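You operate a simulated robot arm through the tools that you are given. There is no shell and no other tool.

You run a simulated robot arm. Do the job below in one go: nothing can be reset, and whatever is moved stays where it is left.

## Task
Pour tea up between the two lines of the red cup and serve it on the orange coaster.
Fine: Stand the flask back and put its lid on again. Set down upright: tea flask, what you pick out.

Only the result counts: the job must be done as asked and must still hold three seconds after the hand-in. Knocking over, shifting, dropping, spilling or breaking anything else fails it. Lids that push on must go on centred and level and be pressed home; caps that screw on are set level and turned clockwise until they are tight.

## Robot
A 7-joint arm with a two-finger parallel gripper, fixed in place. Base frame: the origin is on the floor under the middle of its stand, x ahead of it, y to its left, z up; the work surface is at about z = 0.55. Readings come in m, degrees, newtons and seconds.
With the tool pointing down near the work surface it reaches from about 0.22 to 0.74 m from the base axis. Its first joint turns from -166.0 to 166.0 degrees. Payload 3.91 kg.
Tool frame: the origin (TCP) lies between the finger pads and is the grasp point; the fingertips stand 0.03 m ahead of it; z points along the fingers, y is the line along which they close. The gripper opens to 0.11 m. The fingers are 0.02 m wide and 0.01 m thick; the gripper's body (0.048 by 0.112 m) begins 0.055 m behind the TCP.
Orientation is that of the tool frame in the base frame, as a unit quaternion [w, x, y, z]. With the fingers straight down and closing along the base's y, the tool's x points along the base's -x, its y along +y and its z along -z.

## Interface
- The arm moves only by the tool apply_moves. Its argument "commands" is a list of rows, each a list of 3 entries, a list of its own where there are three numbers: the shift along the tool's x, y, z in m, then the turn, a rotation vector about the tool's x, y, z in degrees, then the closure, from 0 (fully open) to 1 (shut). In form: [[[x, y, z], [wx, wy, wz], grip], ...]. A call has 1 to 20 rows; each row is the pose to reach, as a shift and turn from the pose commanded when the call began, along the tool's axes at that moment. Rows are played at 5 a second. More than 0.05 m and 8.6 degrees between two rows, or a gripper value outside its range, and nothing of the call is played. Where a pose cannot be reached the arm comes as near as it can. A force on the tool above 40 N (or 10 N above the force at the start of the call, whichever is more), or a blocked arm, ends the call early, and 0.2 s more pass. Each finger travels about 0.153 m/s and halts on what it meets, pressing with about 30 N; the grip force reading is that of the motor and also rises with nothing between the fingers. The clock runs only during rows and for 0.2 s after the last one: add rows that repeat a pose to give the fingers time. The reply holds the time, the measured pose of the TCP, the force on the tool along the base axes, the opening and the grip force, in the units named above and with some noise, with the torque about the TCP (base axes, N m) and any sound that the robot's microphone picked up, and new pictures: "pictures" is both (left out), scene, wrist or none.
- Cameras (640 x 400 px; columns grow to the right, rows downward): "scene" is fixed at [0.3983, 0.4999, 1.3187]; the picture's right is [0.03, 1.00, 0.00], its down [0.80, -0.03, -0.60] and it looks along [-0.60, 0.02, -0.80] (base axes); focal length 214 px, centre (320, 200). "wrist" rides on the gripper at [0.077, 0.007, -0.114] in the tool frame; the picture's right is [-0.09, 1.00, 0.00], its down [-0.80, -0.07, -0.59] and it looks along [-0.59, -0.05, 0.80] (tool axes); focal length 270 px, centre (320, 200). There is no depth. A picture from a camera that has moved, and an enlarged one, comes with that camera's place and axes in the base frame and with its lens.
- raise_lower(by): slides the trunk up (or, below 0, down) by that many m; the arm rides with it, the base frame stays. It gives what a move gives, with no picture.
- close_up(camera, box): a new picture of the part [left, top, right, bottom] of that camera's present view, enlarged. It takes no simulated time.
- finish_job(): hands the job in; it is judged then, once.

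Nothing tells you positions but the pictures and the camera data. Unless the task says otherwise, let go and move clear before handing in.

The tools are called after "Emit:" as a command line: name --argument value ..., lists and objects as JSON in quotes. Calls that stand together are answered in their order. apply_moves: Moves the arm, as the interface text tells. Its arguments: {"type":"object","properties":{"commands":{"type":"array"},"pictures":{"type":"string","enum":["both","scene","wrist","none"]}},"required":["commands"]} The other tools are called the same way: raise_lower (by) moves the trunk up or down; close_up (camera, box) takes an enlarged picture of a part of a camera's view; finish_job () hands the job in.

At the start:

```text
time: 0.0
tool_pos: [0.0922, 0.4727, 1.0679]
orientation: [0.001, 0.0, 1.0, 0.0]
force: [-0.1, 0.2, 0.2]
ft_torque: [0.01, 0.02, -0.04]
opening: 0.1098
grasp_force: 0.0
trunk travel left (down, up): [-0.5, 0.11]
```

scene: 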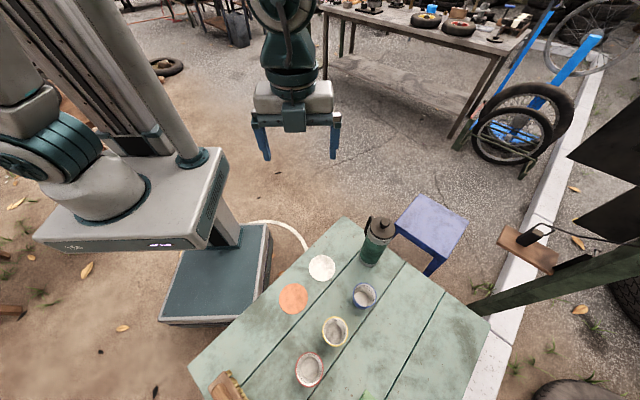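
wrist: 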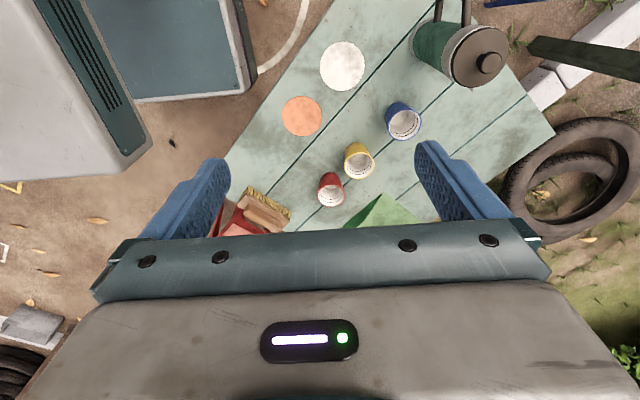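

I see a green table with a flask, three cups (blue, yellow, red) and two coasters (white, orange). I'll look closer before moving anything.

Emit:
close_up --camera "scene" --box '[260, 200, 420, 300]'

Emit:
close_up --camera "scene" --box '[240, 300, 400, 400]'

Emit:
close_up --camera "wrist" --box '[240, 100, 440, 225]'

Emit:
close_up --camera "wrist" --box '[380, 0, 540, 100]'

```text
4.00 times, centred on (340, 250) of scene
camera zoom: at [0.3983, 0.4999, 1.3187], right [0.03, 1.0, 0.0], down [0.8, -0.03, -0.6], along [-0.6, 0.02, -0.8], focal length 858 px, centre (240, 0)
```

zoom: 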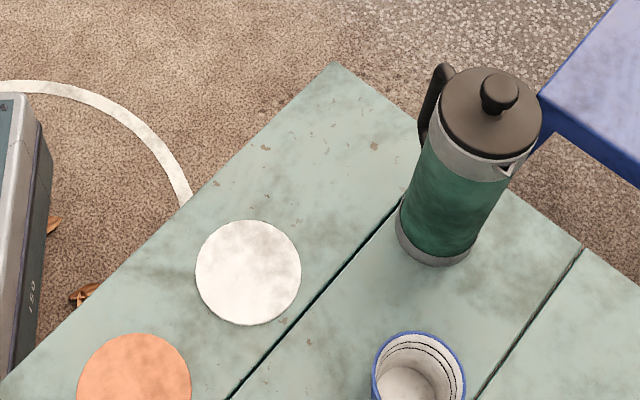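

```text
4.00 times, centred on (320, 350) of scene
camera zoom: at [0.3983, 0.4999, 1.3187], right [0.03, 1.0, 0.0], down [0.8, -0.03, -0.6], along [-0.6, 0.02, -0.8], focal length 858 px, centre (320, -400)
```

zoom: 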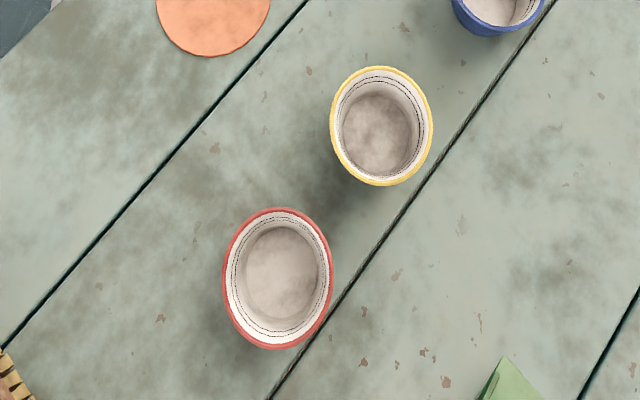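

```text
3.20 times, centred on (340, 162) of wrist
camera zoom: at [0.0148, 0.4791, 1.1831], right [0.09, 1.0, 0.0], down [0.8, -0.07, 0.59], along [0.59, -0.05, -0.8], focal length 865 px, centre (256, 320)
```

zoom: 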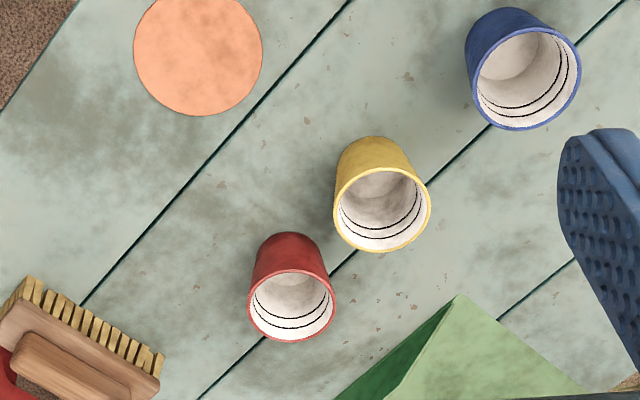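

```text
4.00 times, centred on (460, 50) of wrist
camera zoom: at [0.0148, 0.4791, 1.1831], right [0.09, 1.0, 0.0], down [0.8, -0.07, 0.59], along [0.59, -0.05, -0.8], focal length 1081 px, centre (-240, 800)
```

zoom: 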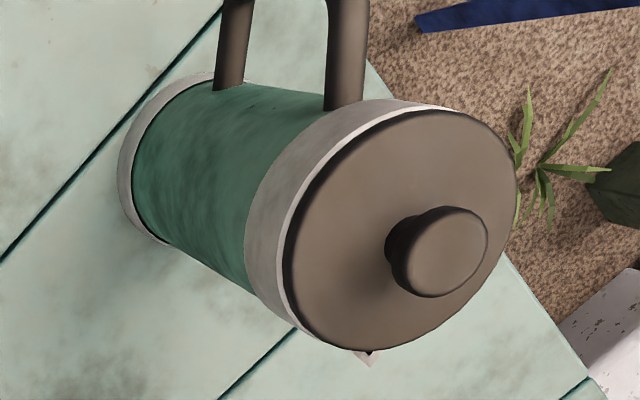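

The flask seems to stand near (0.10, 0.69), with red cup near (0.415, 0.47) and orange coaster near (0.23, 0.42). I'll turn the wrist camera toward the flask to see its spout, handle and lid better.

Emit:
apply_moves --commands '[[[0, -0.007, 0], [0, 0, -7.5], 0], [[0, -0.014, 0], [0, 0, -15], 0], [[0, -0.02, 0], [0, 0, -22.5], 0], [[0, -0.027, 0], [0, 0, -30], 0], [[0, -0.034, 0], [0, 0, -37.5], 0], [[0, -0.04, 0], [0, 0, -45], 0], [[0, -0.047, 0], [0, 0, -52.5], 0], [[0, -0.054, 0], [0, 0, -60], 0], [[0, -0.06, 0], [0, 0, -67.5], 0], [[0, -0.067, 0], [0, 0, -75], 0], [[0, -0.074, 0], [0, 0, -82.5], 0], [[0, -0.08, 0], [0, 0, -90], 0]]'

```text
time: 2.6
tool_pos: [0.092, 0.3929, 1.0687]
orientation: [0.0, 0.709, -0.706, 0.0]
force: [0.1, -0.2, 0.6]
ft_torque: [-0.01, -0.01, -0.01]
opening: 0.11
grasp_force: 0.0
trunk travel left (down, up): [-0.5, 0.11]
camera wrist: at [0.0854, 0.3149, 1.1826], right [-1.0, 0.08, 0.0], down [0.07, 0.8, 0.59], along [0.05, 0.59, -0.8], focal length 270 px, centre (320, 200)
```

scene: 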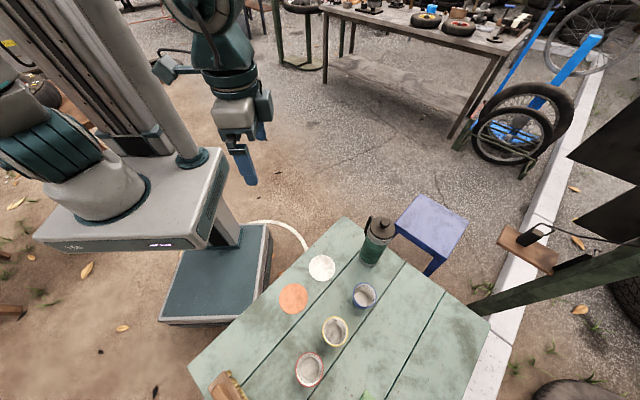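
wrist: 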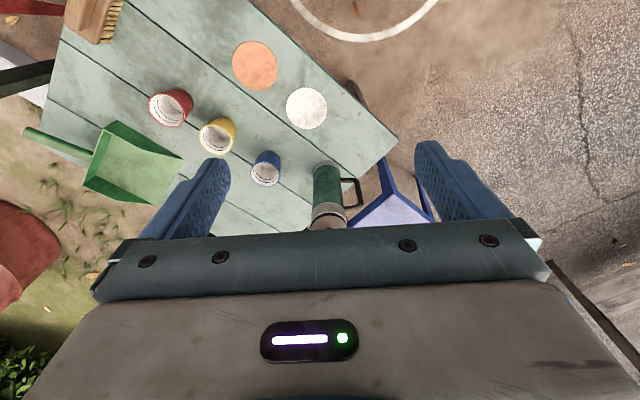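

The flask is now in view near the centre, with its handle toward −x. I'll zoom on it and on the cups.

Emit:
close_up --camera "wrist" --box '[280, 140, 392, 240]'

Emit:
close_up --camera "wrist" --box '[130, 70, 290, 190]'

Emit:
close_up --camera "scene" --box '[340, 200, 420, 280]'

Emit:
close_up --camera "wrist" --box '[20, 0, 420, 240]'

```text
4.00 times, centred on (336, 190) of wrist
camera zoom: at [0.0854, 0.3149, 1.1826], right [-1.0, 0.08, 0.0], down [0.07, 0.8, 0.59], along [0.05, 0.59, -0.8], focal length 1081 px, centre (256, 240)
```

zoom: 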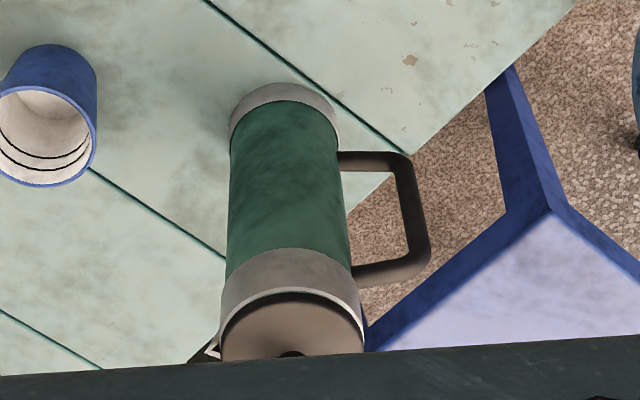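

```text
3.33 times, centred on (210, 130) of wrist
camera zoom: at [0.0854, 0.3149, 1.1826], right [-1.0, 0.08, 0.0], down [0.07, 0.8, 0.59], along [0.05, 0.59, -0.8], focal length 901 px, centre (687, 433)
```

zoom: 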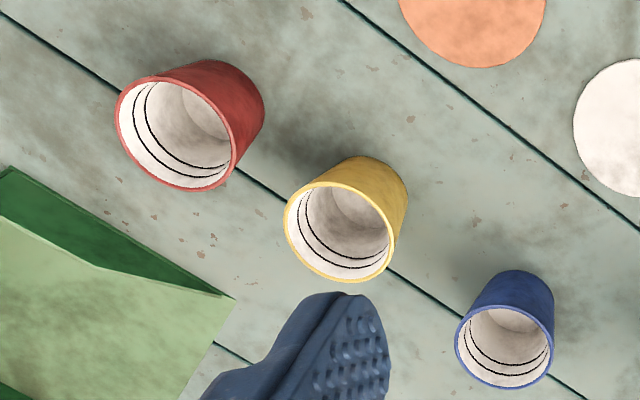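

```text
5.00 times, centred on (380, 240) of scene
camera zoom: at [0.3983, 0.4999, 1.3187], right [0.03, 1.0, 0.0], down [0.8, -0.03, -0.6], along [-0.6, 0.02, -0.8], focal length 1072 px, centre (20, 0)
```

zoom: 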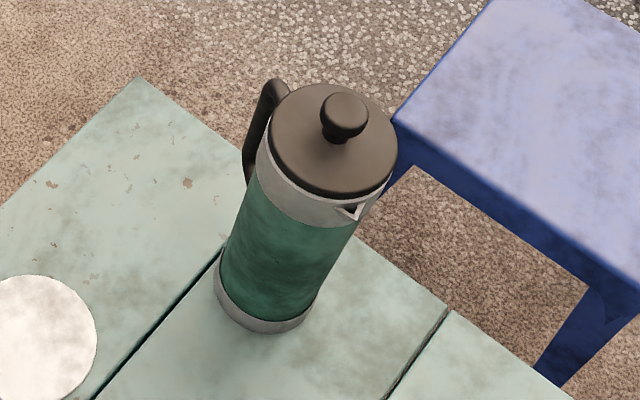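

```text
1.60 times, centred on (220, 120) of wrist
camera zoom: at [0.0854, 0.3149, 1.1826], right [-1.0, 0.08, 0.0], down [0.07, 0.8, 0.59], along [0.05, 0.59, -0.8], focal length 432 px, centre (480, 328)
```

zoom: 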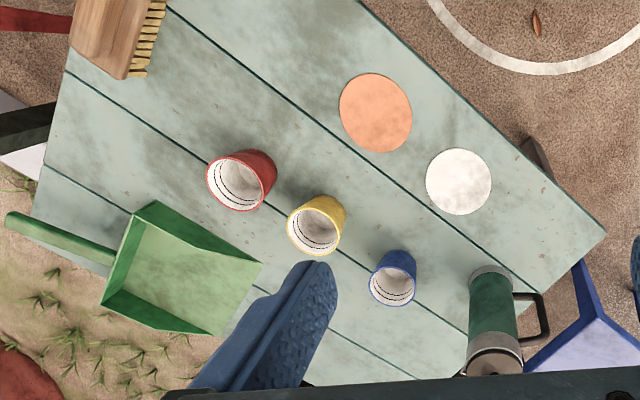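

The flask's axis is near (0.10, 0.69), spout toward about +x (azimuth 14°), with an open loop handle opposite. I plan to put the red cup on the orange coaster first and then pour there. Next I hover over the red cup with the fingers closing clear of the yellow cup.

Emit:
apply_moves --commands '[[[-0.005, -0.019, 0.013], [0, 0, 7.76], 0], [[-0.009, -0.038, 0.026], [0, 0, 15.5], 0], [[-0.014, -0.057, 0.039], [0, 0, 23.3], 0], [[-0.019, -0.076, 0.052], [0, 0, 31.0], 0], [[-0.023, -0.095, 0.064], [0, 0, 38.8], 0], [[-0.028, -0.114, 0.077], [0, 0, 46.6], 0], [[-0.033, -0.133, 0.09], [0, 0, 54.3], 0], [[-0.037, -0.152, 0.103], [0, 0, 62.1], 0], [[-0.042, -0.171, 0.116], [0, 0, 69.9], 0], [[-0.046, -0.19, 0.129], [0, 0, 77.6], 0], [[-0.051, -0.209, 0.142], [0, 0, 85.4], 0], [[-0.056, -0.228, 0.155], [0, 0, 93.2], 0], [[-0.06, -0.247, 0.167], [0, 0, 100.9], 0], [[-0.065, -0.266, 0.18], [0, 0, 108.7], 0], [[-0.07, -0.285, 0.193], [0, 0, 116.5], 0], [[-0.074, -0.304, 0.206], [0, 0, 124.2], 0], [[-0.079, -0.323, 0.219], [0, 0, 132], 0]]'

```text
time: 6.2
tool_pos: [0.4132, 0.4725, 0.8495]
orientation: [0.0, 0.359, 0.933, 0.001]
force: [0.7, 0.4, 0.5]
ft_torque: [-0.01, -0.02, 0.0]
opening: 0.1098
grasp_force: 0.0
trunk travel left (down, up): [-0.5, 0.11]
camera wrist: at [0.3603, 0.5287, 0.9643], right [0.73, 0.68, 0.0], down [0.55, -0.59, 0.59], along [0.4, -0.44, -0.8], focal length 270 px, centre (320, 200)
```

scene: 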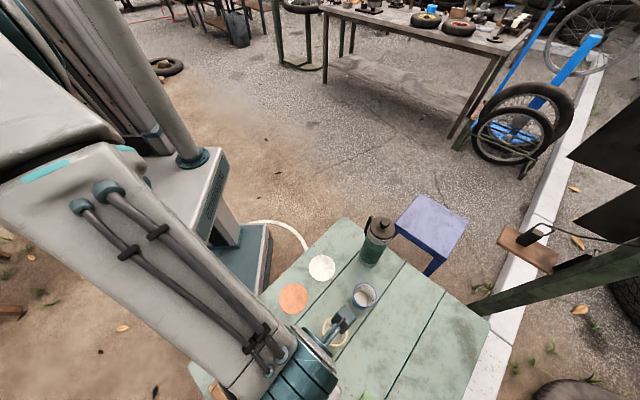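
wrist: 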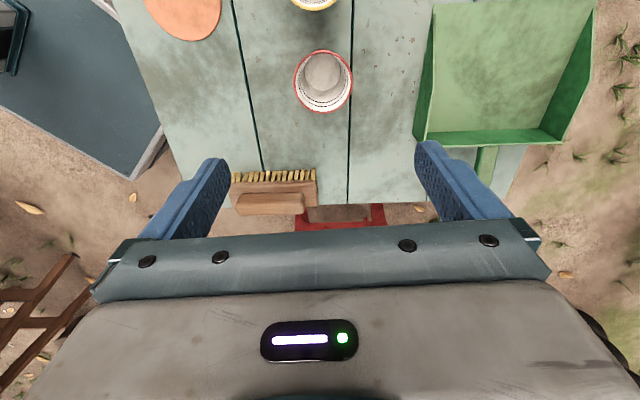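

The tool is above the red cup, with the brush, dustpan and yellow cup all clear of it. I'll zoom in to measure the cup position precisely.

Emit:
close_up --camera "wrist" --box '[270, 30, 380, 130]'

Emit:
close_up --camera "wrist" --box '[110, 0, 430, 200]'

```text
4.00 times, centred on (325, 80) of wrist
camera zoom: at [0.3603, 0.5287, 0.9643], right [0.73, 0.68, 0.0], down [0.55, -0.59, 0.59], along [0.4, -0.44, -0.8], focal length 1081 px, centre (300, 680)
```

zoom: 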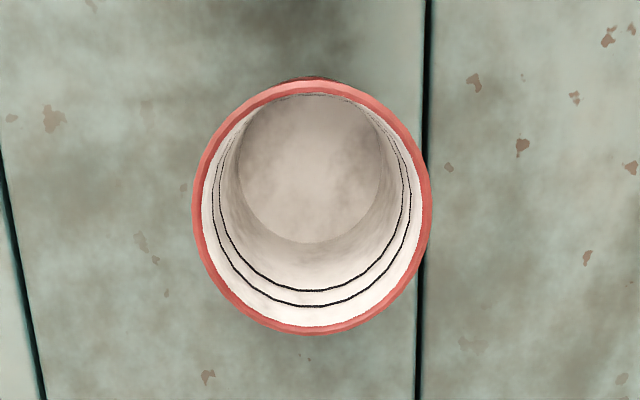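

```text
2.00 times, centred on (270, 100) of wrist
camera zoom: at [0.3603, 0.5287, 0.9643], right [0.73, 0.68, 0.0], down [0.55, -0.59, 0.59], along [0.4, -0.44, -0.8], focal length 541 px, centre (420, 400)
```

zoom: 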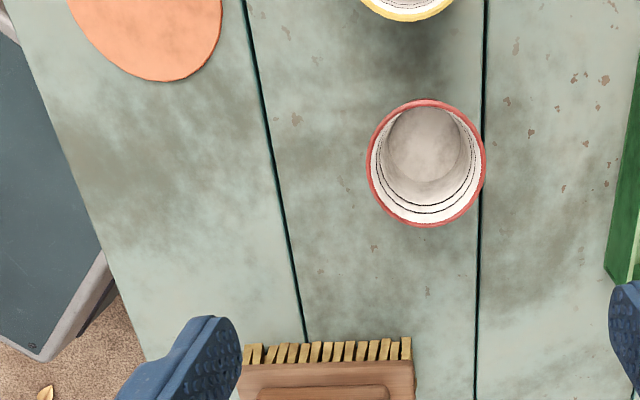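

The red cup's rim centre is at about (0.414, 0.473), right below the tool, with roughly 0.07 m diameter. I'll descend around it.

Emit:
apply_moves --commands '[[[0, 0, 0.03], [0, 0, 0], 0], [[0, 0, 0.06], [0, 0, 0], 0], [[0, 0, 0.09], [0, 0, 0], 0], [[0, 0, 0.12], [0, 0, 0], 0], [[0, 0, 0.15], [0, 0, 0], 0], [[0, 0, 0.18], [0, 0, 0], 0], [[0, 0, 0.2], [0, 0, 0], 0], [[0, 0, 0.22], [0, 0, 0], 0], [[0, 0, 0.23], [0, 0, 0], 0]]'

```text
time: 8.2
tool_pos: [0.4147, 0.4715, 0.62]
orientation: [0.0, 0.358, 0.934, -0.001]
force: [-0.7, 0.2, 0.1]
ft_torque: [0.0, 0.02, -0.01]
opening: 0.1102
grasp_force: 0.0
trunk travel left (down, up): [-0.5, 0.11]
camera wrist: at [0.3618, 0.5281, 0.7341], right [0.73, 0.68, 0.0], down [0.55, -0.59, 0.59], along [0.41, -0.44, -0.8], focal length 270 px, centre (320, 200)
```

scene: 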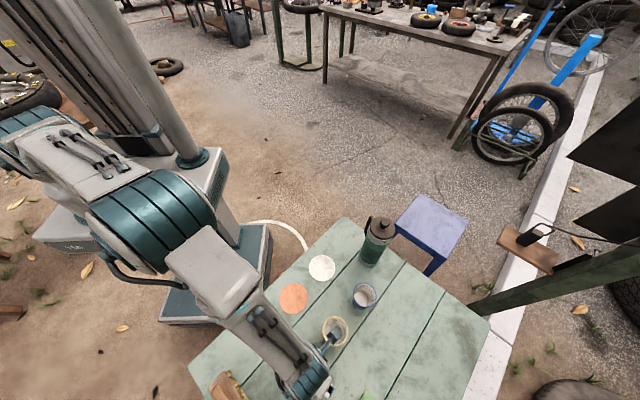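
wrist: 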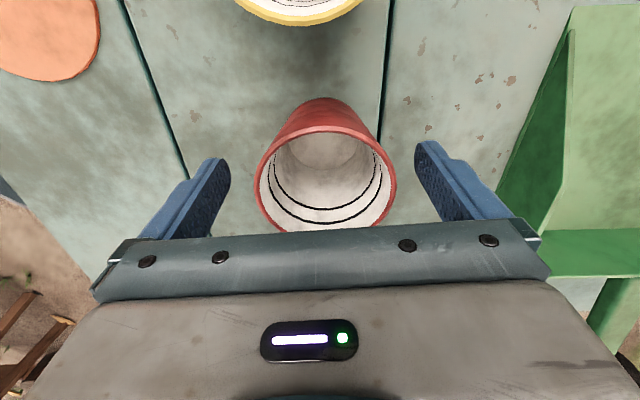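

The cup sits between the open fingers. I'll go a centimetre lower and close on it.

Emit:
apply_moves --commands '[[[0, 0, 0.006], [0, 0, 0], 0], [[0, 0, 0.012], [0, 0, 0], 0], [[0, 0, 0.012], [0, 0, 0], 0.2], [[0, 0, 0.012], [0, 0, 0], 0.35], [[0, 0, 0.012], [0, 0, 0], 0.6], [[0, 0, 0.012], [0, 0, 0], 1], [[0, 0, 0.012], [0, 0, 0], 1]]'

```text
time: 9.8
tool_pos: [0.4155, 0.4717, 0.6086]
orientation: [0.001, 0.359, 0.933, 0.0]
force: [-0.2, -0.1, 0.6]
ft_torque: [0.02, 0.01, -0.03]
opening: 0.0706
grasp_force: 29.7
trunk travel left (down, up): [-0.5, 0.11]
camera wrist: at [0.3618, 0.5278, 0.7218], right [0.73, 0.68, 0.0], down [0.55, -0.59, 0.59], along [0.41, -0.44, -0.8], focal length 270 px, centre (320, 200)
```

scene: 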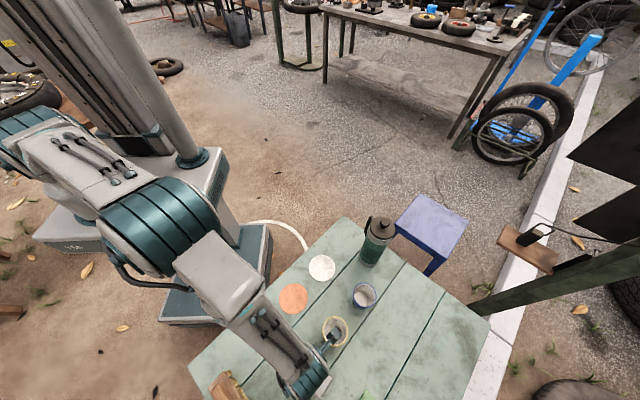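
wrist: 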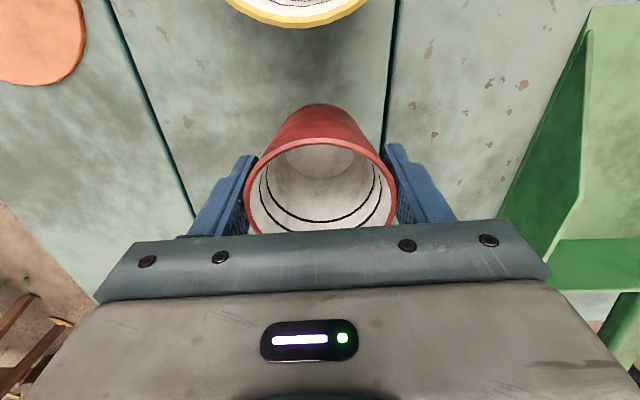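

The cup is held (opening 0.0706, 30 N). I'll lift it and carry it above the orange coaster at about (0.230, 0.416).

Emit:
apply_moves --commands '[[[0, 0, -0.01], [0, 0, 0], 1], [[0, 0, -0.03], [0, 0, 0], 1], [[0, 0, -0.055], [0, 0, 0], 1], [[0, 0, -0.08], [0, 0, 0], 1], [[0, 0, -0.1], [0, 0, 0], 1], [[0.01, -0.0166, -0.1], [0, 0, 0], 1], [[0.025, -0.041, -0.1], [0, 0, 0], 1], [[0.04, -0.066, -0.1], [0, 0, 0], 1], [[0.055, -0.0905, -0.1], [0, 0, 0], 1], [[0.07, -0.115, -0.1], [0, 0, 0], 1], [[0.085, -0.14, -0.1], [0, 0, 0], 1], [[0.095, -0.156, -0.1], [0, 0, 0], 1], [[0.1006, -0.1655, -0.1], [0, 0, 0], 1], [[0.1006, -0.1655, -0.1], [0, 0, 0], 1]]'

```text
time: 12.8
tool_pos: [0.2312, 0.416, 0.7077]
orientation: [0.0, 0.358, 0.934, 0.0]
force: [-0.5, -0.1, -0.6]
ft_torque: [0.01, 0.01, 0.01]
opening: 0.0709
grasp_force: 30.4
trunk travel left (down, up): [-0.5, 0.11]
camera wrist: at [0.1774, 0.4718, 0.8227], right [0.73, 0.68, 0.0], down [0.55, -0.59, 0.59], along [0.41, -0.44, -0.8], focal length 270 px, centre (320, 200)
```

scene: 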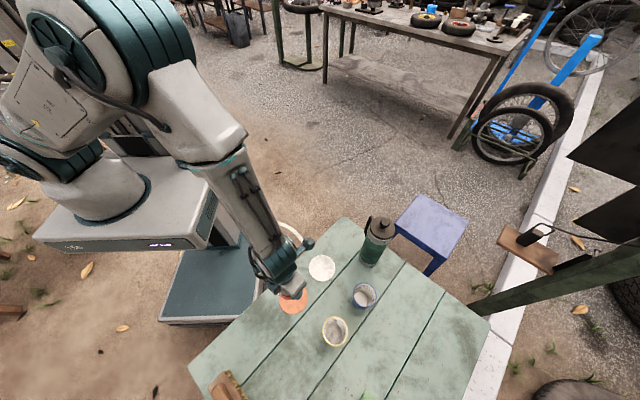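
wrist: 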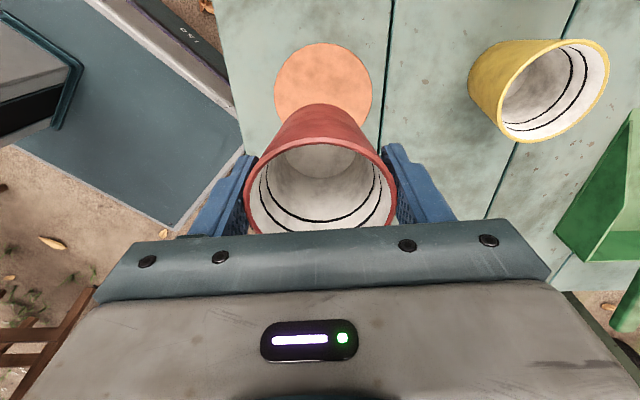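

The cup hangs over the middle of the orange coaster. I'll lower it, slowing near contact.

Emit:
apply_moves --commands '[[[0, 0, 0.02], [0, 0, 0], 1], [[0, 0, 0.04], [0, 0, 0], 1], [[0, 0, 0.06], [0, 0, 0], 1], [[0, 0, 0.075], [0, 0, 0], 1], [[0, 0, 0.083], [0, 0, 0], 1], [[0, 0, 0.087], [0, 0, 0], 1], [[0, 0, 0.089], [0, 0, 0], 1], [[0, 0, 0.089], [0, 0, 0], 1]]' --pictures "wrist"

```text
time: 14.6
tool_pos: [0.2292, 0.4172, 0.6187]
orientation: [0.0, 0.359, 0.933, -0.001]
force: [-0.1, -0.2, -1.4]
ft_torque: [-0.02, -0.02, -0.01]
opening: 0.0707
grasp_force: 30.3
trunk travel left (down, up): [-0.5, 0.11]
camera wrist: at [0.177, 0.4727, 0.7331], right [0.73, 0.68, 0.0], down [0.55, -0.59, 0.59], along [0.41, -0.43, -0.8], focal length 270 px, centre (320, 200)
```

wrist: 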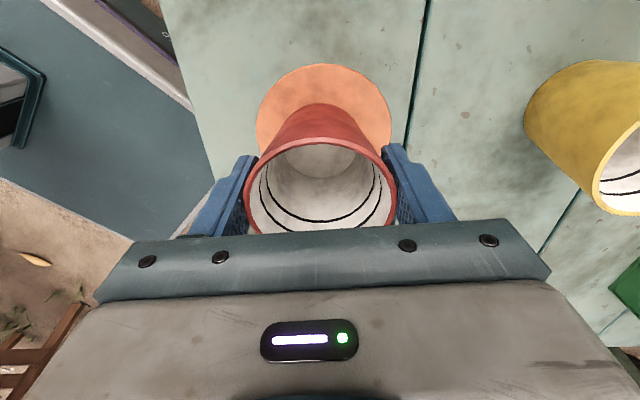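

The cup is just above the coaster. I'll lower in millimetre steps to feel contact.

Emit:
apply_moves --commands '[[[0, 0, 0.001], [0, 0, 0], 1], [[0, 0, 0.002], [0, 0, 0], 1], [[0, 0, 0.002], [0, 0, 0], 1]]' --pictures "none"

Emit:
apply_moves --commands '[[[0, 0, 0.001], [0, 0, 0], 1], [[0, 0, 0.002], [0, 0, 0], 1], [[0, 0, 0.002], [0, 0, 0], 1]]' --pictures "none"

```text
time: 15.4
tool_pos: [0.2294, 0.4159, 0.617]
orientation: [0.0, 0.358, 0.934, 0.0]
force: [-0.3, 0.0, 0.4]
ft_torque: [0.0, -0.03, -0.01]
opening: 0.0707
grasp_force: 30.2
trunk travel left (down, up): [-0.5, 0.11]
```

```text
time: 16.2
tool_pos: [0.229, 0.4169, 0.6133]
orientation: [0.0, 0.358, 0.934, 0.0]
force: [0.5, -0.2, -1.0]
ft_torque: [-0.02, 0.02, -0.02]
opening: 0.0708
grasp_force: 29.9
trunk travel left (down, up): [-0.5, 0.11]
```

Emit:
apply_moves --commands '[[[0, 0, 0.001], [0, 0, 0], 1], [[0, 0, 0.0015], [0, 0, 0], 1], [[0, 0, 0.0015], [0, 0, 0], 1]]' --pictures "none"

Emit:
apply_moves --commands '[[[0, 0, 0.001], [0, 0, 0], 1], [[0, 0, 0.0015], [0, 0, 0], 1], [[0, 0, 0.0015], [0, 0, 0], 1]]' --pictures "wrist"

```text
time: 17.0
tool_pos: [0.2294, 0.4161, 0.6121]
orientation: [0.0, 0.359, 0.934, 0.0]
force: [-0.7, 0.3, -0.2]
ft_torque: [0.04, 0.01, -0.02]
opening: 0.0706
grasp_force: 30.2
trunk travel left (down, up): [-0.5, 0.11]
```

```text
time: 17.8
tool_pos: [0.2305, 0.4157, 0.6117]
orientation: [0.001, 0.359, 0.933, 0.0]
force: [-0.1, -0.2, -0.9]
ft_torque: [-0.03, -0.04, 0.01]
opening: 0.0709
grasp_force: 30.3
trunk travel left (down, up): [-0.5, 0.11]
camera wrist: at [0.1768, 0.4723, 0.7263], right [0.73, 0.68, 0.0], down [0.55, -0.59, 0.59], along [0.41, -0.44, -0.8], focal length 270 px, centre (320, 200)
```

wrist: 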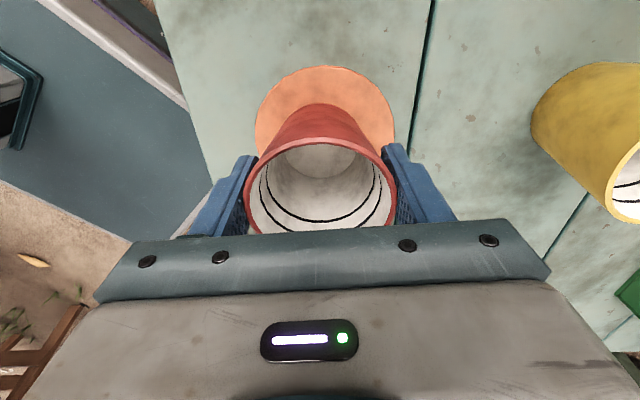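

No contact felt yet; I continue down in small steps.

Emit:
apply_moves --commands '[[[0, 0, 0.001], [0, 0, 0], 1], [[0, 0, 0.0015], [0, 0, 0], 1], [[0, 0, 0.0015], [0, 0, 0], 1]]' --pictures "none"

Emit:
apply_moves --commands '[[[0, 0, 0.0005], [0, 0, 0], 1], [[0, 0, 0.001], [0, 0, 0], 1], [[0, 0, 0.001], [0, 0, 0], 1]]' --pictures "none"

```text
time: 18.6
tool_pos: [0.2312, 0.4163, 0.6093]
orientation: [0.0, 0.358, 0.934, 0.0]
force: [-0.2, 0.0, -0.3]
ft_torque: [0.04, 0.02, 0.01]
opening: 0.0707
grasp_force: 29.5
trunk travel left (down, up): [-0.5, 0.11]
```

```text
time: 19.4
tool_pos: [0.2289, 0.4165, 0.6083]
orientation: [0.0, 0.358, 0.934, 0.0]
force: [0.0, 0.0, -0.8]
ft_torque: [-0.02, -0.01, 0.01]
opening: 0.0706
grasp_force: 29.9
trunk travel left (down, up): [-0.5, 0.11]
```

Emit:
close_up --camera "scene" --box '[240, 240, 340, 320]'

Emit:
apply_moves --commands '[[[0, 0, 0.0005], [0, 0, 0], 1], [[0, 0, 0.001], [0, 0, 0], 1], [[0, 0, 0.001], [0, 0, 0], 1]]' --pictures "none"

```text
5.00 times, centred on (290, 280) of scene
camera zoom: at [0.3983, 0.4999, 1.3187], right [0.03, 1.0, 0.0], down [0.8, -0.03, -0.6], along [-0.6, 0.02, -0.8], focal length 1072 px, centre (470, -200)
```

zoom: 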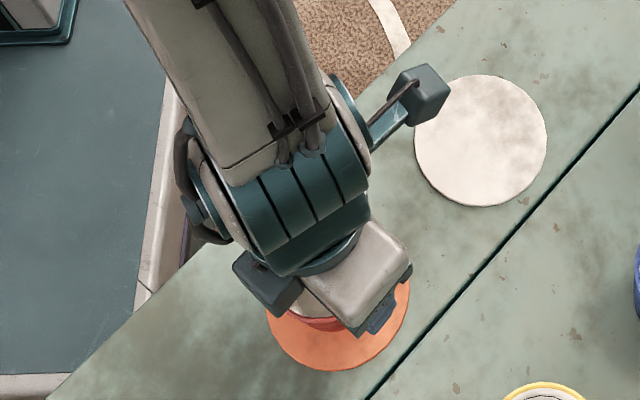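

```text
time: 20.2
tool_pos: [0.2294, 0.4176, 0.6071]
orientation: [0.0, 0.358, 0.934, 0.0]
force: [0.2, 0.2, -1.3]
ft_torque: [-0.03, 0.01, 0.0]
opening: 0.0708
grasp_force: 30.0
trunk travel left (down, up): [-0.5, 0.11]
```

Emit:
apply_moves --commands '[[[0, 0, 0.0005], [0, 0, 0], 1], [[0, 0, 0.001], [0, 0, 0], 1], [[0, 0, 0.001], [0, 0, 0], 1]]' --pictures "none"

Emit:
apply_moves --commands '[[[0, 0, 0.0005], [0, 0, 0], 1], [[0, 0, 0.001], [0, 0, 0], 1], [[0, 0, 0.001], [0, 0, 0], 1]]' --pictures "wrist"

```text
time: 21.0
tool_pos: [0.2292, 0.4158, 0.6078]
orientation: [0.0, 0.358, 0.934, 0.0]
force: [-1.6, -0.8, 5.0]
ft_torque: [-0.12, 0.09, -0.05]
opening: 0.0707
grasp_force: 29.9
trunk travel left (down, up): [-0.5, 0.11]
```

```text
time: 21.8
tool_pos: [0.2298, 0.4155, 0.6073]
orientation: [0.0, 0.359, 0.934, 0.001]
force: [-2.4, 1.7, 16.0]
ft_torque: [-0.11, 0.13, -0.08]
opening: 0.0707
grasp_force: 29.6
trunk travel left (down, up): [-0.5, 0.11]
camera wrist: at [0.1761, 0.4722, 0.7218], right [0.73, 0.68, 0.0], down [0.55, -0.59, 0.59], along [0.41, -0.43, -0.8], focal length 270 px, centre (320, 200)
```

wrist: 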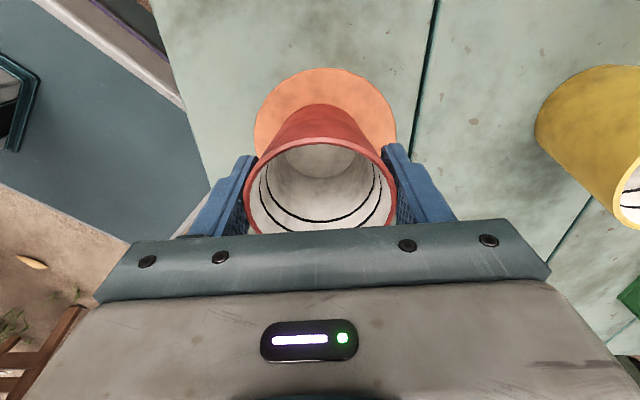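

Contact confirmed (16 N). I'll ease off the pressing and release the cup, then rise.

Emit:
apply_moves --commands '[[[0, 0, -0.001], [0, 0, 0], 1], [[0, 0, -0.0015], [0, 0, 0], 1], [[0, 0, -0.0015], [0, 0, 0], 0.3], [[0, 0, -0.0015], [0, 0, 0], 0.15], [[0, 0, -0.0015], [0, 0, 0], 0], [[0, 0, -0.0015], [0, 0, 0], 0], [[0, 0, -0.01], [0, 0, 0], 0], [[0, 0, -0.03], [0, 0, 0], 0], [[0, 0, -0.06], [0, 0, 0], 0], [[0, 0, -0.1], [0, 0, 0], 0], [[0, 0, -0.14], [0, 0, 0], 0], [[0, 0, -0.18], [0, 0, 0], 0], [[0, 0, -0.22], [0, 0, 0], 0], [[0, 0, -0.25], [0, 0, 0], 0], [[0, 0, -0.27], [0, 0, 0], 0]]'

```text
time: 25.0
tool_pos: [0.2293, 0.4149, 0.876]
orientation: [0.0, 0.358, 0.934, 0.0]
force: [0.6, 0.7, -0.4]
ft_torque: [0.01, 0.02, -0.03]
opening: 0.1101
grasp_force: 0.0
trunk travel left (down, up): [-0.5, 0.11]
camera wrist: at [0.1759, 0.4715, 0.9902], right [0.73, 0.68, 0.0], down [0.55, -0.59, 0.59], along [0.41, -0.44, -0.8], focal length 270 px, centre (320, 200)
```

scene: 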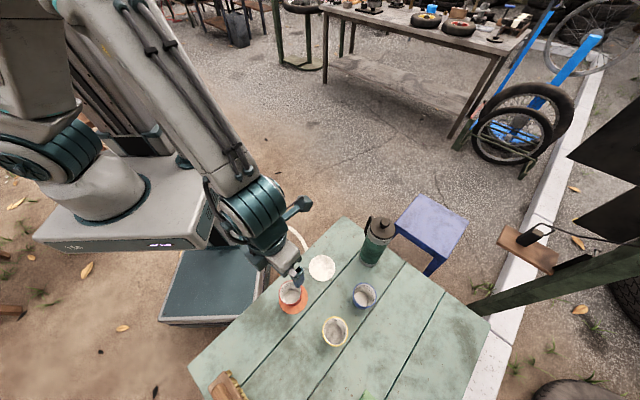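
wrist: 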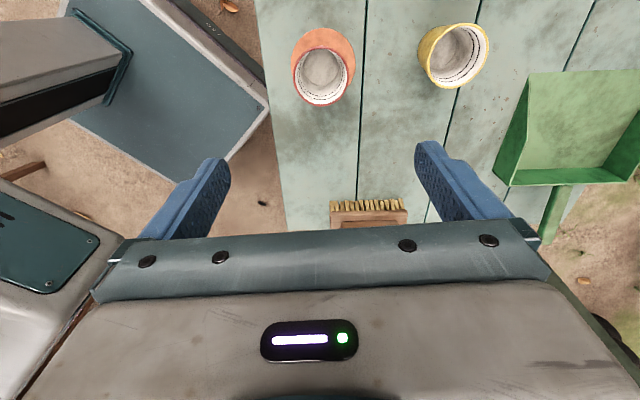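

The red cup stands on the orange coaster. Next I move above the flask at about (0.10, 0.689) to examine the lid and knob.

Emit:
apply_moves --commands '[[[0.01, 0.004, -0.03], [0, 0, -3.5], 0], [[0.035, 0.014, -0.06], [0, 0, -7], 0], [[0.06, 0.025, -0.08], [0, 0, -10.5], 0], [[0.085, 0.035, -0.1], [0, 0, -14], 0], [[0.11, 0.046, -0.104], [0, 0, -17.5], 0], [[0.135, 0.056, -0.104], [0, 0, -21], 0], [[0.16, 0.067, -0.104], [0, 0, -24.5], 0], [[0.185, 0.077, -0.104], [0, 0, -28], 0], [[0.21, 0.0875, -0.104], [0, 0, -31.5], 0], [[0.235, 0.098, -0.104], [0, 0, -35], 0], [[0.26, 0.108, -0.104], [0, 0, -38.5], 0], [[0.2788, 0.1162, -0.104], [0, 0, -42], 0], [[0.2788, 0.1162, -0.104], [0, 0, -42], 0]]'

```text
time: 27.8
tool_pos: [0.0988, 0.689, 0.9814]
orientation: [-0.001, -0.001, 1.0, 0.0]
force: [0.8, -0.3, -0.1]
ft_torque: [0.03, -0.04, 0.0]
opening: 0.1099
grasp_force: 0.1
trunk travel left (down, up): [-0.5, 0.11]
camera wrist: at [0.0208, 0.6962, 1.0959], right [0.09, 1.0, 0.0], down [0.8, -0.07, 0.59], along [0.59, -0.05, -0.8], focal length 270 px, centre (320, 200)
```

scene: 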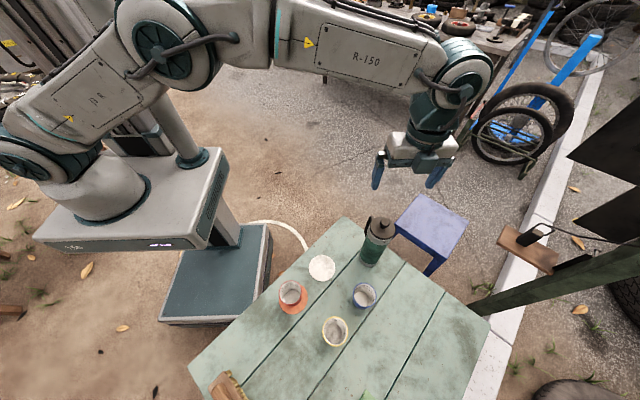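
wrist: 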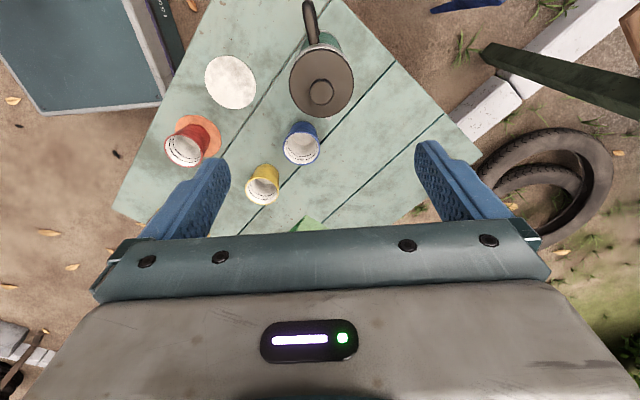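

Emit:
close_up --camera "wrist" --box '[265, 0, 385, 130]'

Emit:
close_up --camera "scene" --box '[345, 205, 415, 275]'

Emit:
close_up --camera "scene" --box '[360, 130, 480, 230]'

```text
3.08 times, centred on (325, 65) of wrist
camera zoom: at [0.0208, 0.6962, 1.0959], right [0.09, 1.0, 0.0], down [0.8, -0.07, 0.59], along [0.59, -0.05, -0.8], focal length 832 px, centre (305, 615)
```

zoom: 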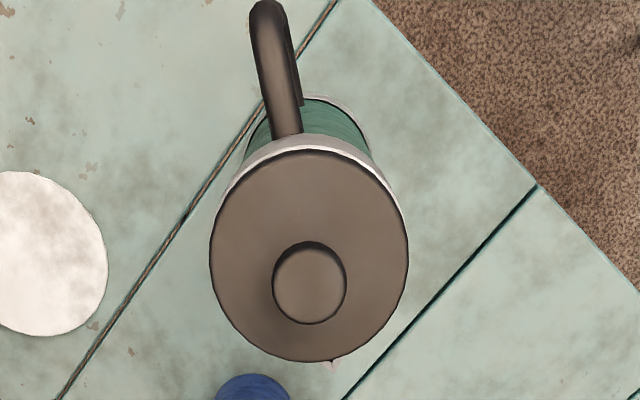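

```text
5.71 times, centred on (380, 240) of scene
camera zoom: at [0.3983, 0.4999, 1.3187], right [0.03, 1.0, 0.0], down [0.8, -0.03, -0.6], along [-0.6, 0.02, -0.8], focal length 1226 px, centre (-23, -29)
```

zoom: 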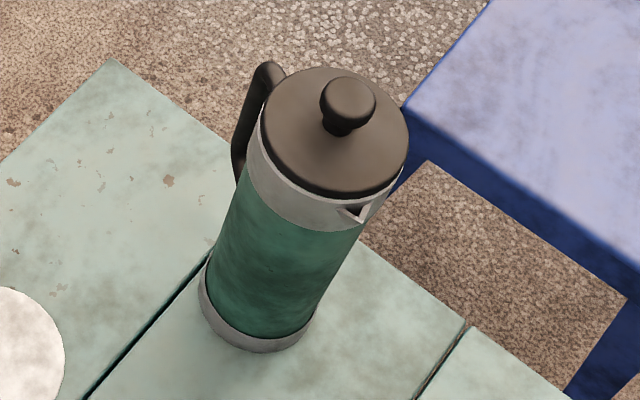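

```text
4.00 times, centred on (420, 180) of scene
camera zoom: at [0.3983, 0.4999, 1.3187], right [0.03, 1.0, 0.0], down [0.8, -0.03, -0.6], along [-0.6, 0.02, -0.8], focal length 858 px, centre (-80, 280)
```

zoom: 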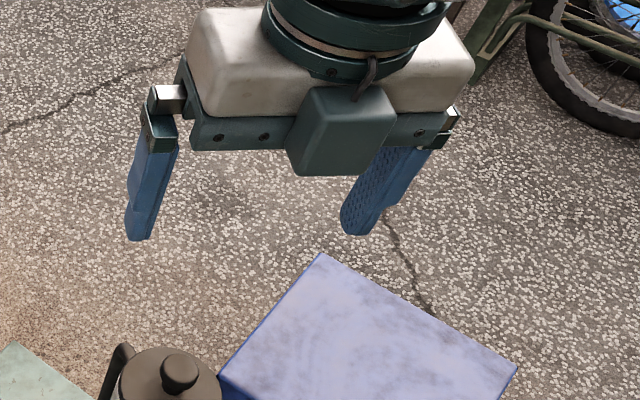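

The lid is a disc with a mushroom knob: axis near (0.0965, 0.691), lid top z≈0.773 and knob top ≈0.81. I'll descend partway and re-check the centring.

Emit:
apply_moves --commands '[[[0.0023, 0.0023, 0.03], [0, 0, 0], 0], [[0.0023, 0.0023, 0.06], [0, 0, 0], 0], [[0.0023, 0.0023, 0.09], [0, 0, 0], 0], [[0.0023, 0.0023, 0.11], [0, 0, 0], 0], [[0.0023, 0.0023, 0.12], [0, 0, 0], 0], [[0.0023, 0.0023, 0.12], [0, 0, 0], 0]]'

```text
time: 29.2
tool_pos: [0.0974, 0.6894, 0.8612]
orientation: [0.0, 0.0, 1.0, 0.0]
force: [-0.9, -0.5, 0.8]
ft_torque: [-0.03, -0.03, -0.01]
opening: 0.1099
grasp_force: 0.0
trunk travel left (down, up): [-0.5, 0.11]
camera wrist: at [0.0195, 0.6962, 0.9752], right [0.09, 1.0, 0.0], down [0.8, -0.07, 0.59], along [0.59, -0.05, -0.8], focal length 270 px, centre (320, 200)
```

scene: 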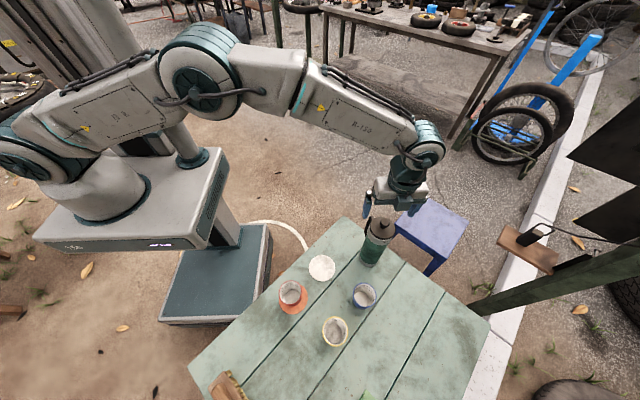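
wrist: 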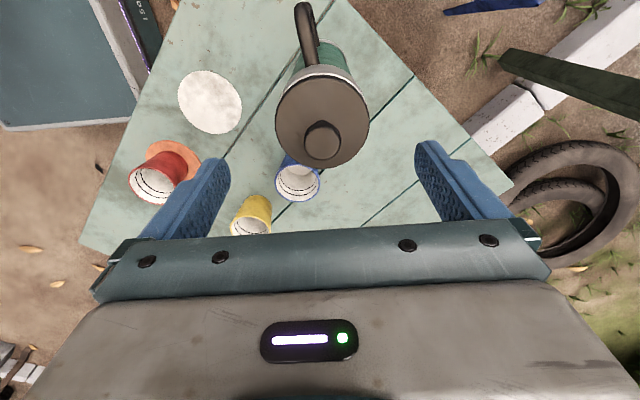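

Emit:
close_up --camera "wrist" --box '[260, 60, 388, 180]'

Emit:
close_up --camera "scene" --box '[340, 170, 440, 270]'

```text
3.33 times, centred on (324, 120) of wrist
camera zoom: at [0.0195, 0.6962, 0.9752], right [0.09, 1.0, 0.0], down [0.8, -0.07, 0.59], along [0.59, -0.05, -0.8], focal length 901 px, centre (307, 467)
```

zoom: 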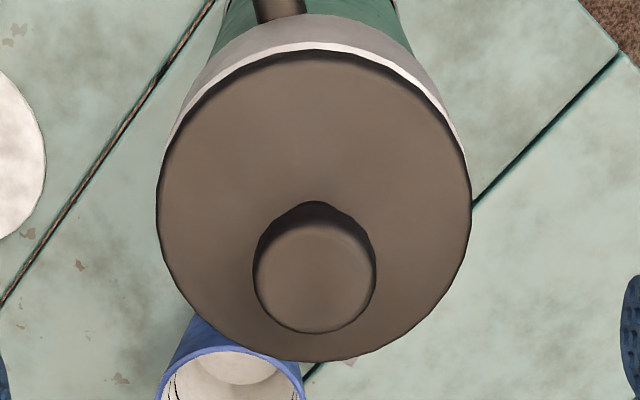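

```text
4.00 times, centred on (390, 220) of scene
camera zoom: at [0.3983, 0.4999, 1.3187], right [0.03, 1.0, 0.0], down [0.8, -0.03, -0.6], along [-0.6, 0.02, -0.8], focal length 858 px, centre (40, 120)
```

zoom: 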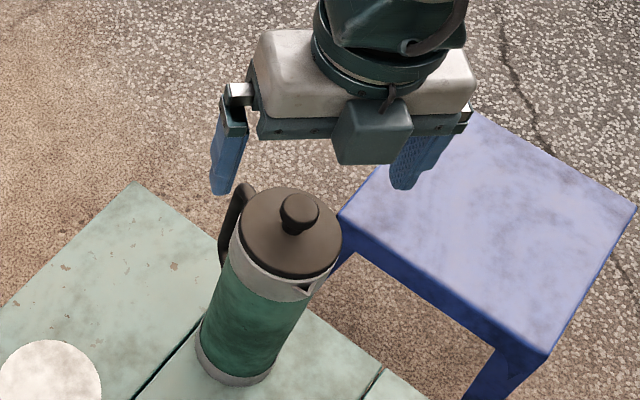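

The knob lies at about (0.096, 0.691). I'll nudge 2 mm in y, descend to knob height and close gently.

Emit:
apply_moves --commands '[[[0.0003, 0.002, 0.01], [0, 0, 0], 0], [[0.0003, 0.002, 0.025], [0, 0, 0], 0], [[0.0003, 0.002, 0.038], [0, 0, 0], 0], [[0.0003, 0.002, 0.046], [0, 0, 0], 0], [[0.0003, 0.002, 0.05], [0, 0, 0], 0], [[0.0003, 0.002, 0.05], [0, 0, 0], 0]]'

```text
time: 30.6
tool_pos: [0.0965, 0.693, 0.8105]
orientation: [0.0, -0.001, 1.0, 0.001]
force: [-1.3, -0.2, -0.7]
ft_torque: [0.0, -0.01, -0.01]
opening: 0.1101
grasp_force: 0.1
trunk travel left (down, up): [-0.5, 0.11]
camera wrist: at [0.0196, 0.6999, 0.9248], right [0.09, 1.0, 0.0], down [0.8, -0.07, 0.59], along [0.59, -0.05, -0.8], focal length 270 px, centre (320, 200)
```

scene: 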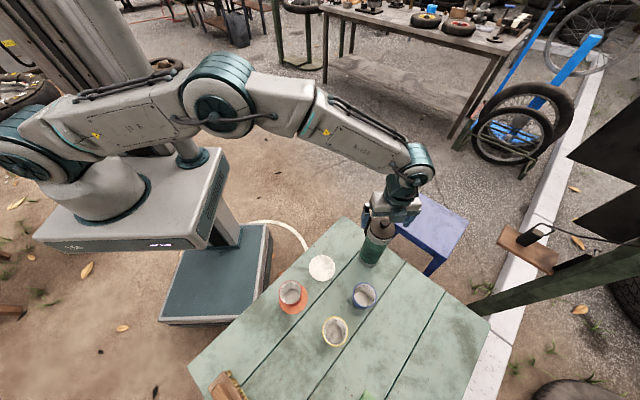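
wrist: 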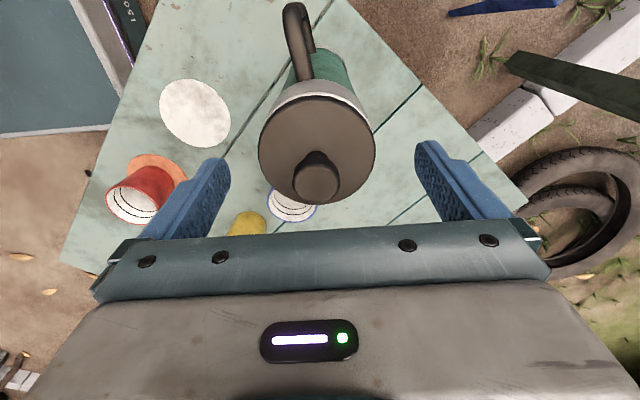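

Emit:
close_up --camera "wrist" --box '[200, 90, 440, 240]'

Emit:
close_up --camera "scene" --box '[350, 180, 430, 260]'

```text
2.67 times, centred on (320, 165) of wrist
camera zoom: at [0.0196, 0.6999, 0.9248], right [0.09, 1.0, 0.0], down [0.8, -0.07, 0.59], along [0.59, -0.05, -0.8], focal length 721 px, centre (320, 293)
```

zoom: 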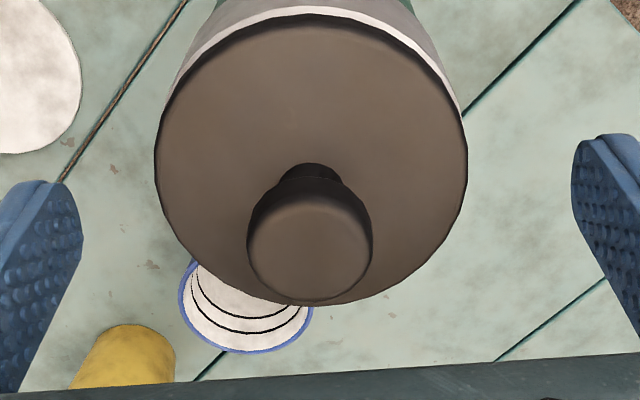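

```text
5.00 times, centred on (390, 220) of scene
camera zoom: at [0.3983, 0.4999, 1.3187], right [0.03, 1.0, 0.0], down [0.8, -0.03, -0.6], along [-0.6, 0.02, -0.8], focal length 1072 px, centre (-30, 100)
```

zoom: 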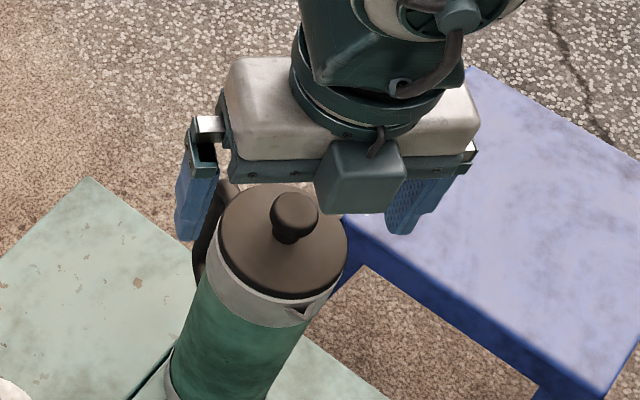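

The knob is about 2 mm to the −y side of the grip centre. I'll correct that and close on it.

Emit:
apply_moves --commands '[[[0, -0.001, 0], [0, 0, 0], 0], [[0, -0.002, 0], [0, 0, 0], 0], [[0, -0.002, 0], [0, 0, 0], 0.3], [[0, -0.002, 0], [0, 0, 0], 0.6], [[0, -0.002, 0], [0, 0, 0], 0.72], [[0, -0.002, 0], [0, 0, 0], 0.8], [[0, -0.002, 0], [0, 0, 0], 1], [[0, -0.002, 0], [0, 0, 0], 1]]'

```text
time: 32.4
tool_pos: [0.0962, 0.6925, 0.8097]
orientation: [0.001, 0.0, 1.0, 0.0]
force: [-1.2, 0.2, 0.4]
ft_torque: [0.03, 0.0, 0.01]
opening: 0.022
grasp_force: 29.5
trunk travel left (down, up): [-0.5, 0.11]
heard: snap
camera wrist: at [0.0197, 0.6979, 0.9249], right [0.09, 1.0, 0.0], down [0.8, -0.07, 0.59], along [0.59, -0.05, -0.8], focal length 270 px, centre (320, 200)
```

scene: 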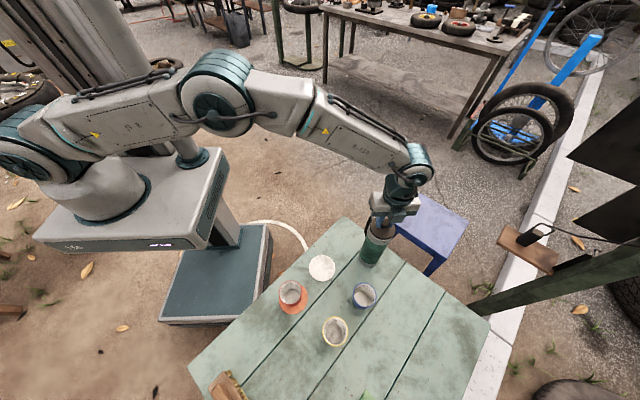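
wrist: 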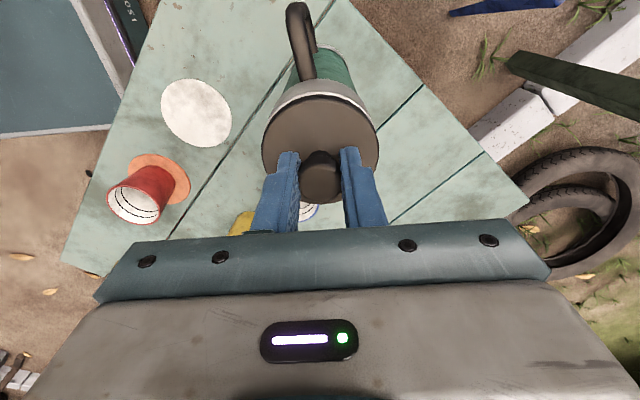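

I heard a snap as the fingers closed on the knob, probably the push-on lid letting go. I'll look closely before lifting.

Emit:
close_up --camera "wrist" --box '[240, 60, 400, 240]'

Emit:
close_up --camera "scene" --box '[350, 190, 420, 260]'

```text
2.22 times, centred on (320, 150) of wrist
camera zoom: at [0.0197, 0.6979, 0.9249], right [0.09, 1.0, 0.0], down [0.8, -0.07, 0.59], along [0.59, -0.05, -0.8], focal length 601 px, centre (320, 311)
```

zoom: 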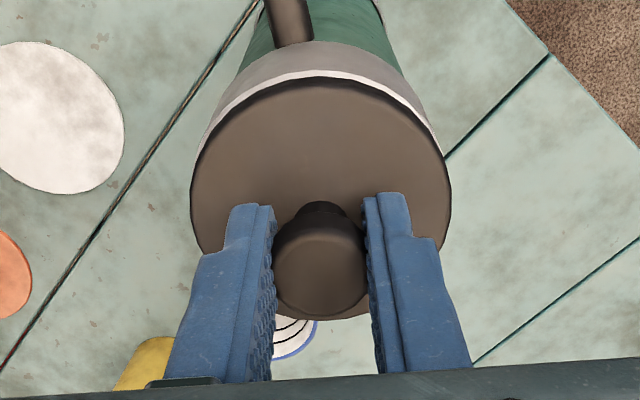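

```text
5.71 times, centred on (385, 225) of scene
camera zoom: at [0.3983, 0.4999, 1.3187], right [0.03, 1.0, 0.0], down [0.8, -0.03, -0.6], along [-0.6, 0.02, -0.8], focal length 1226 px, centre (-51, 57)
```

zoom: 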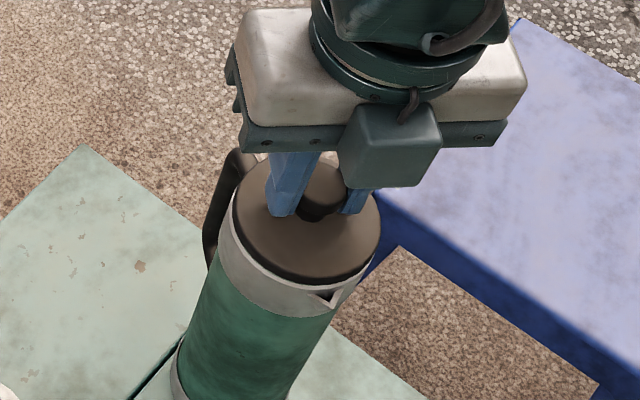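

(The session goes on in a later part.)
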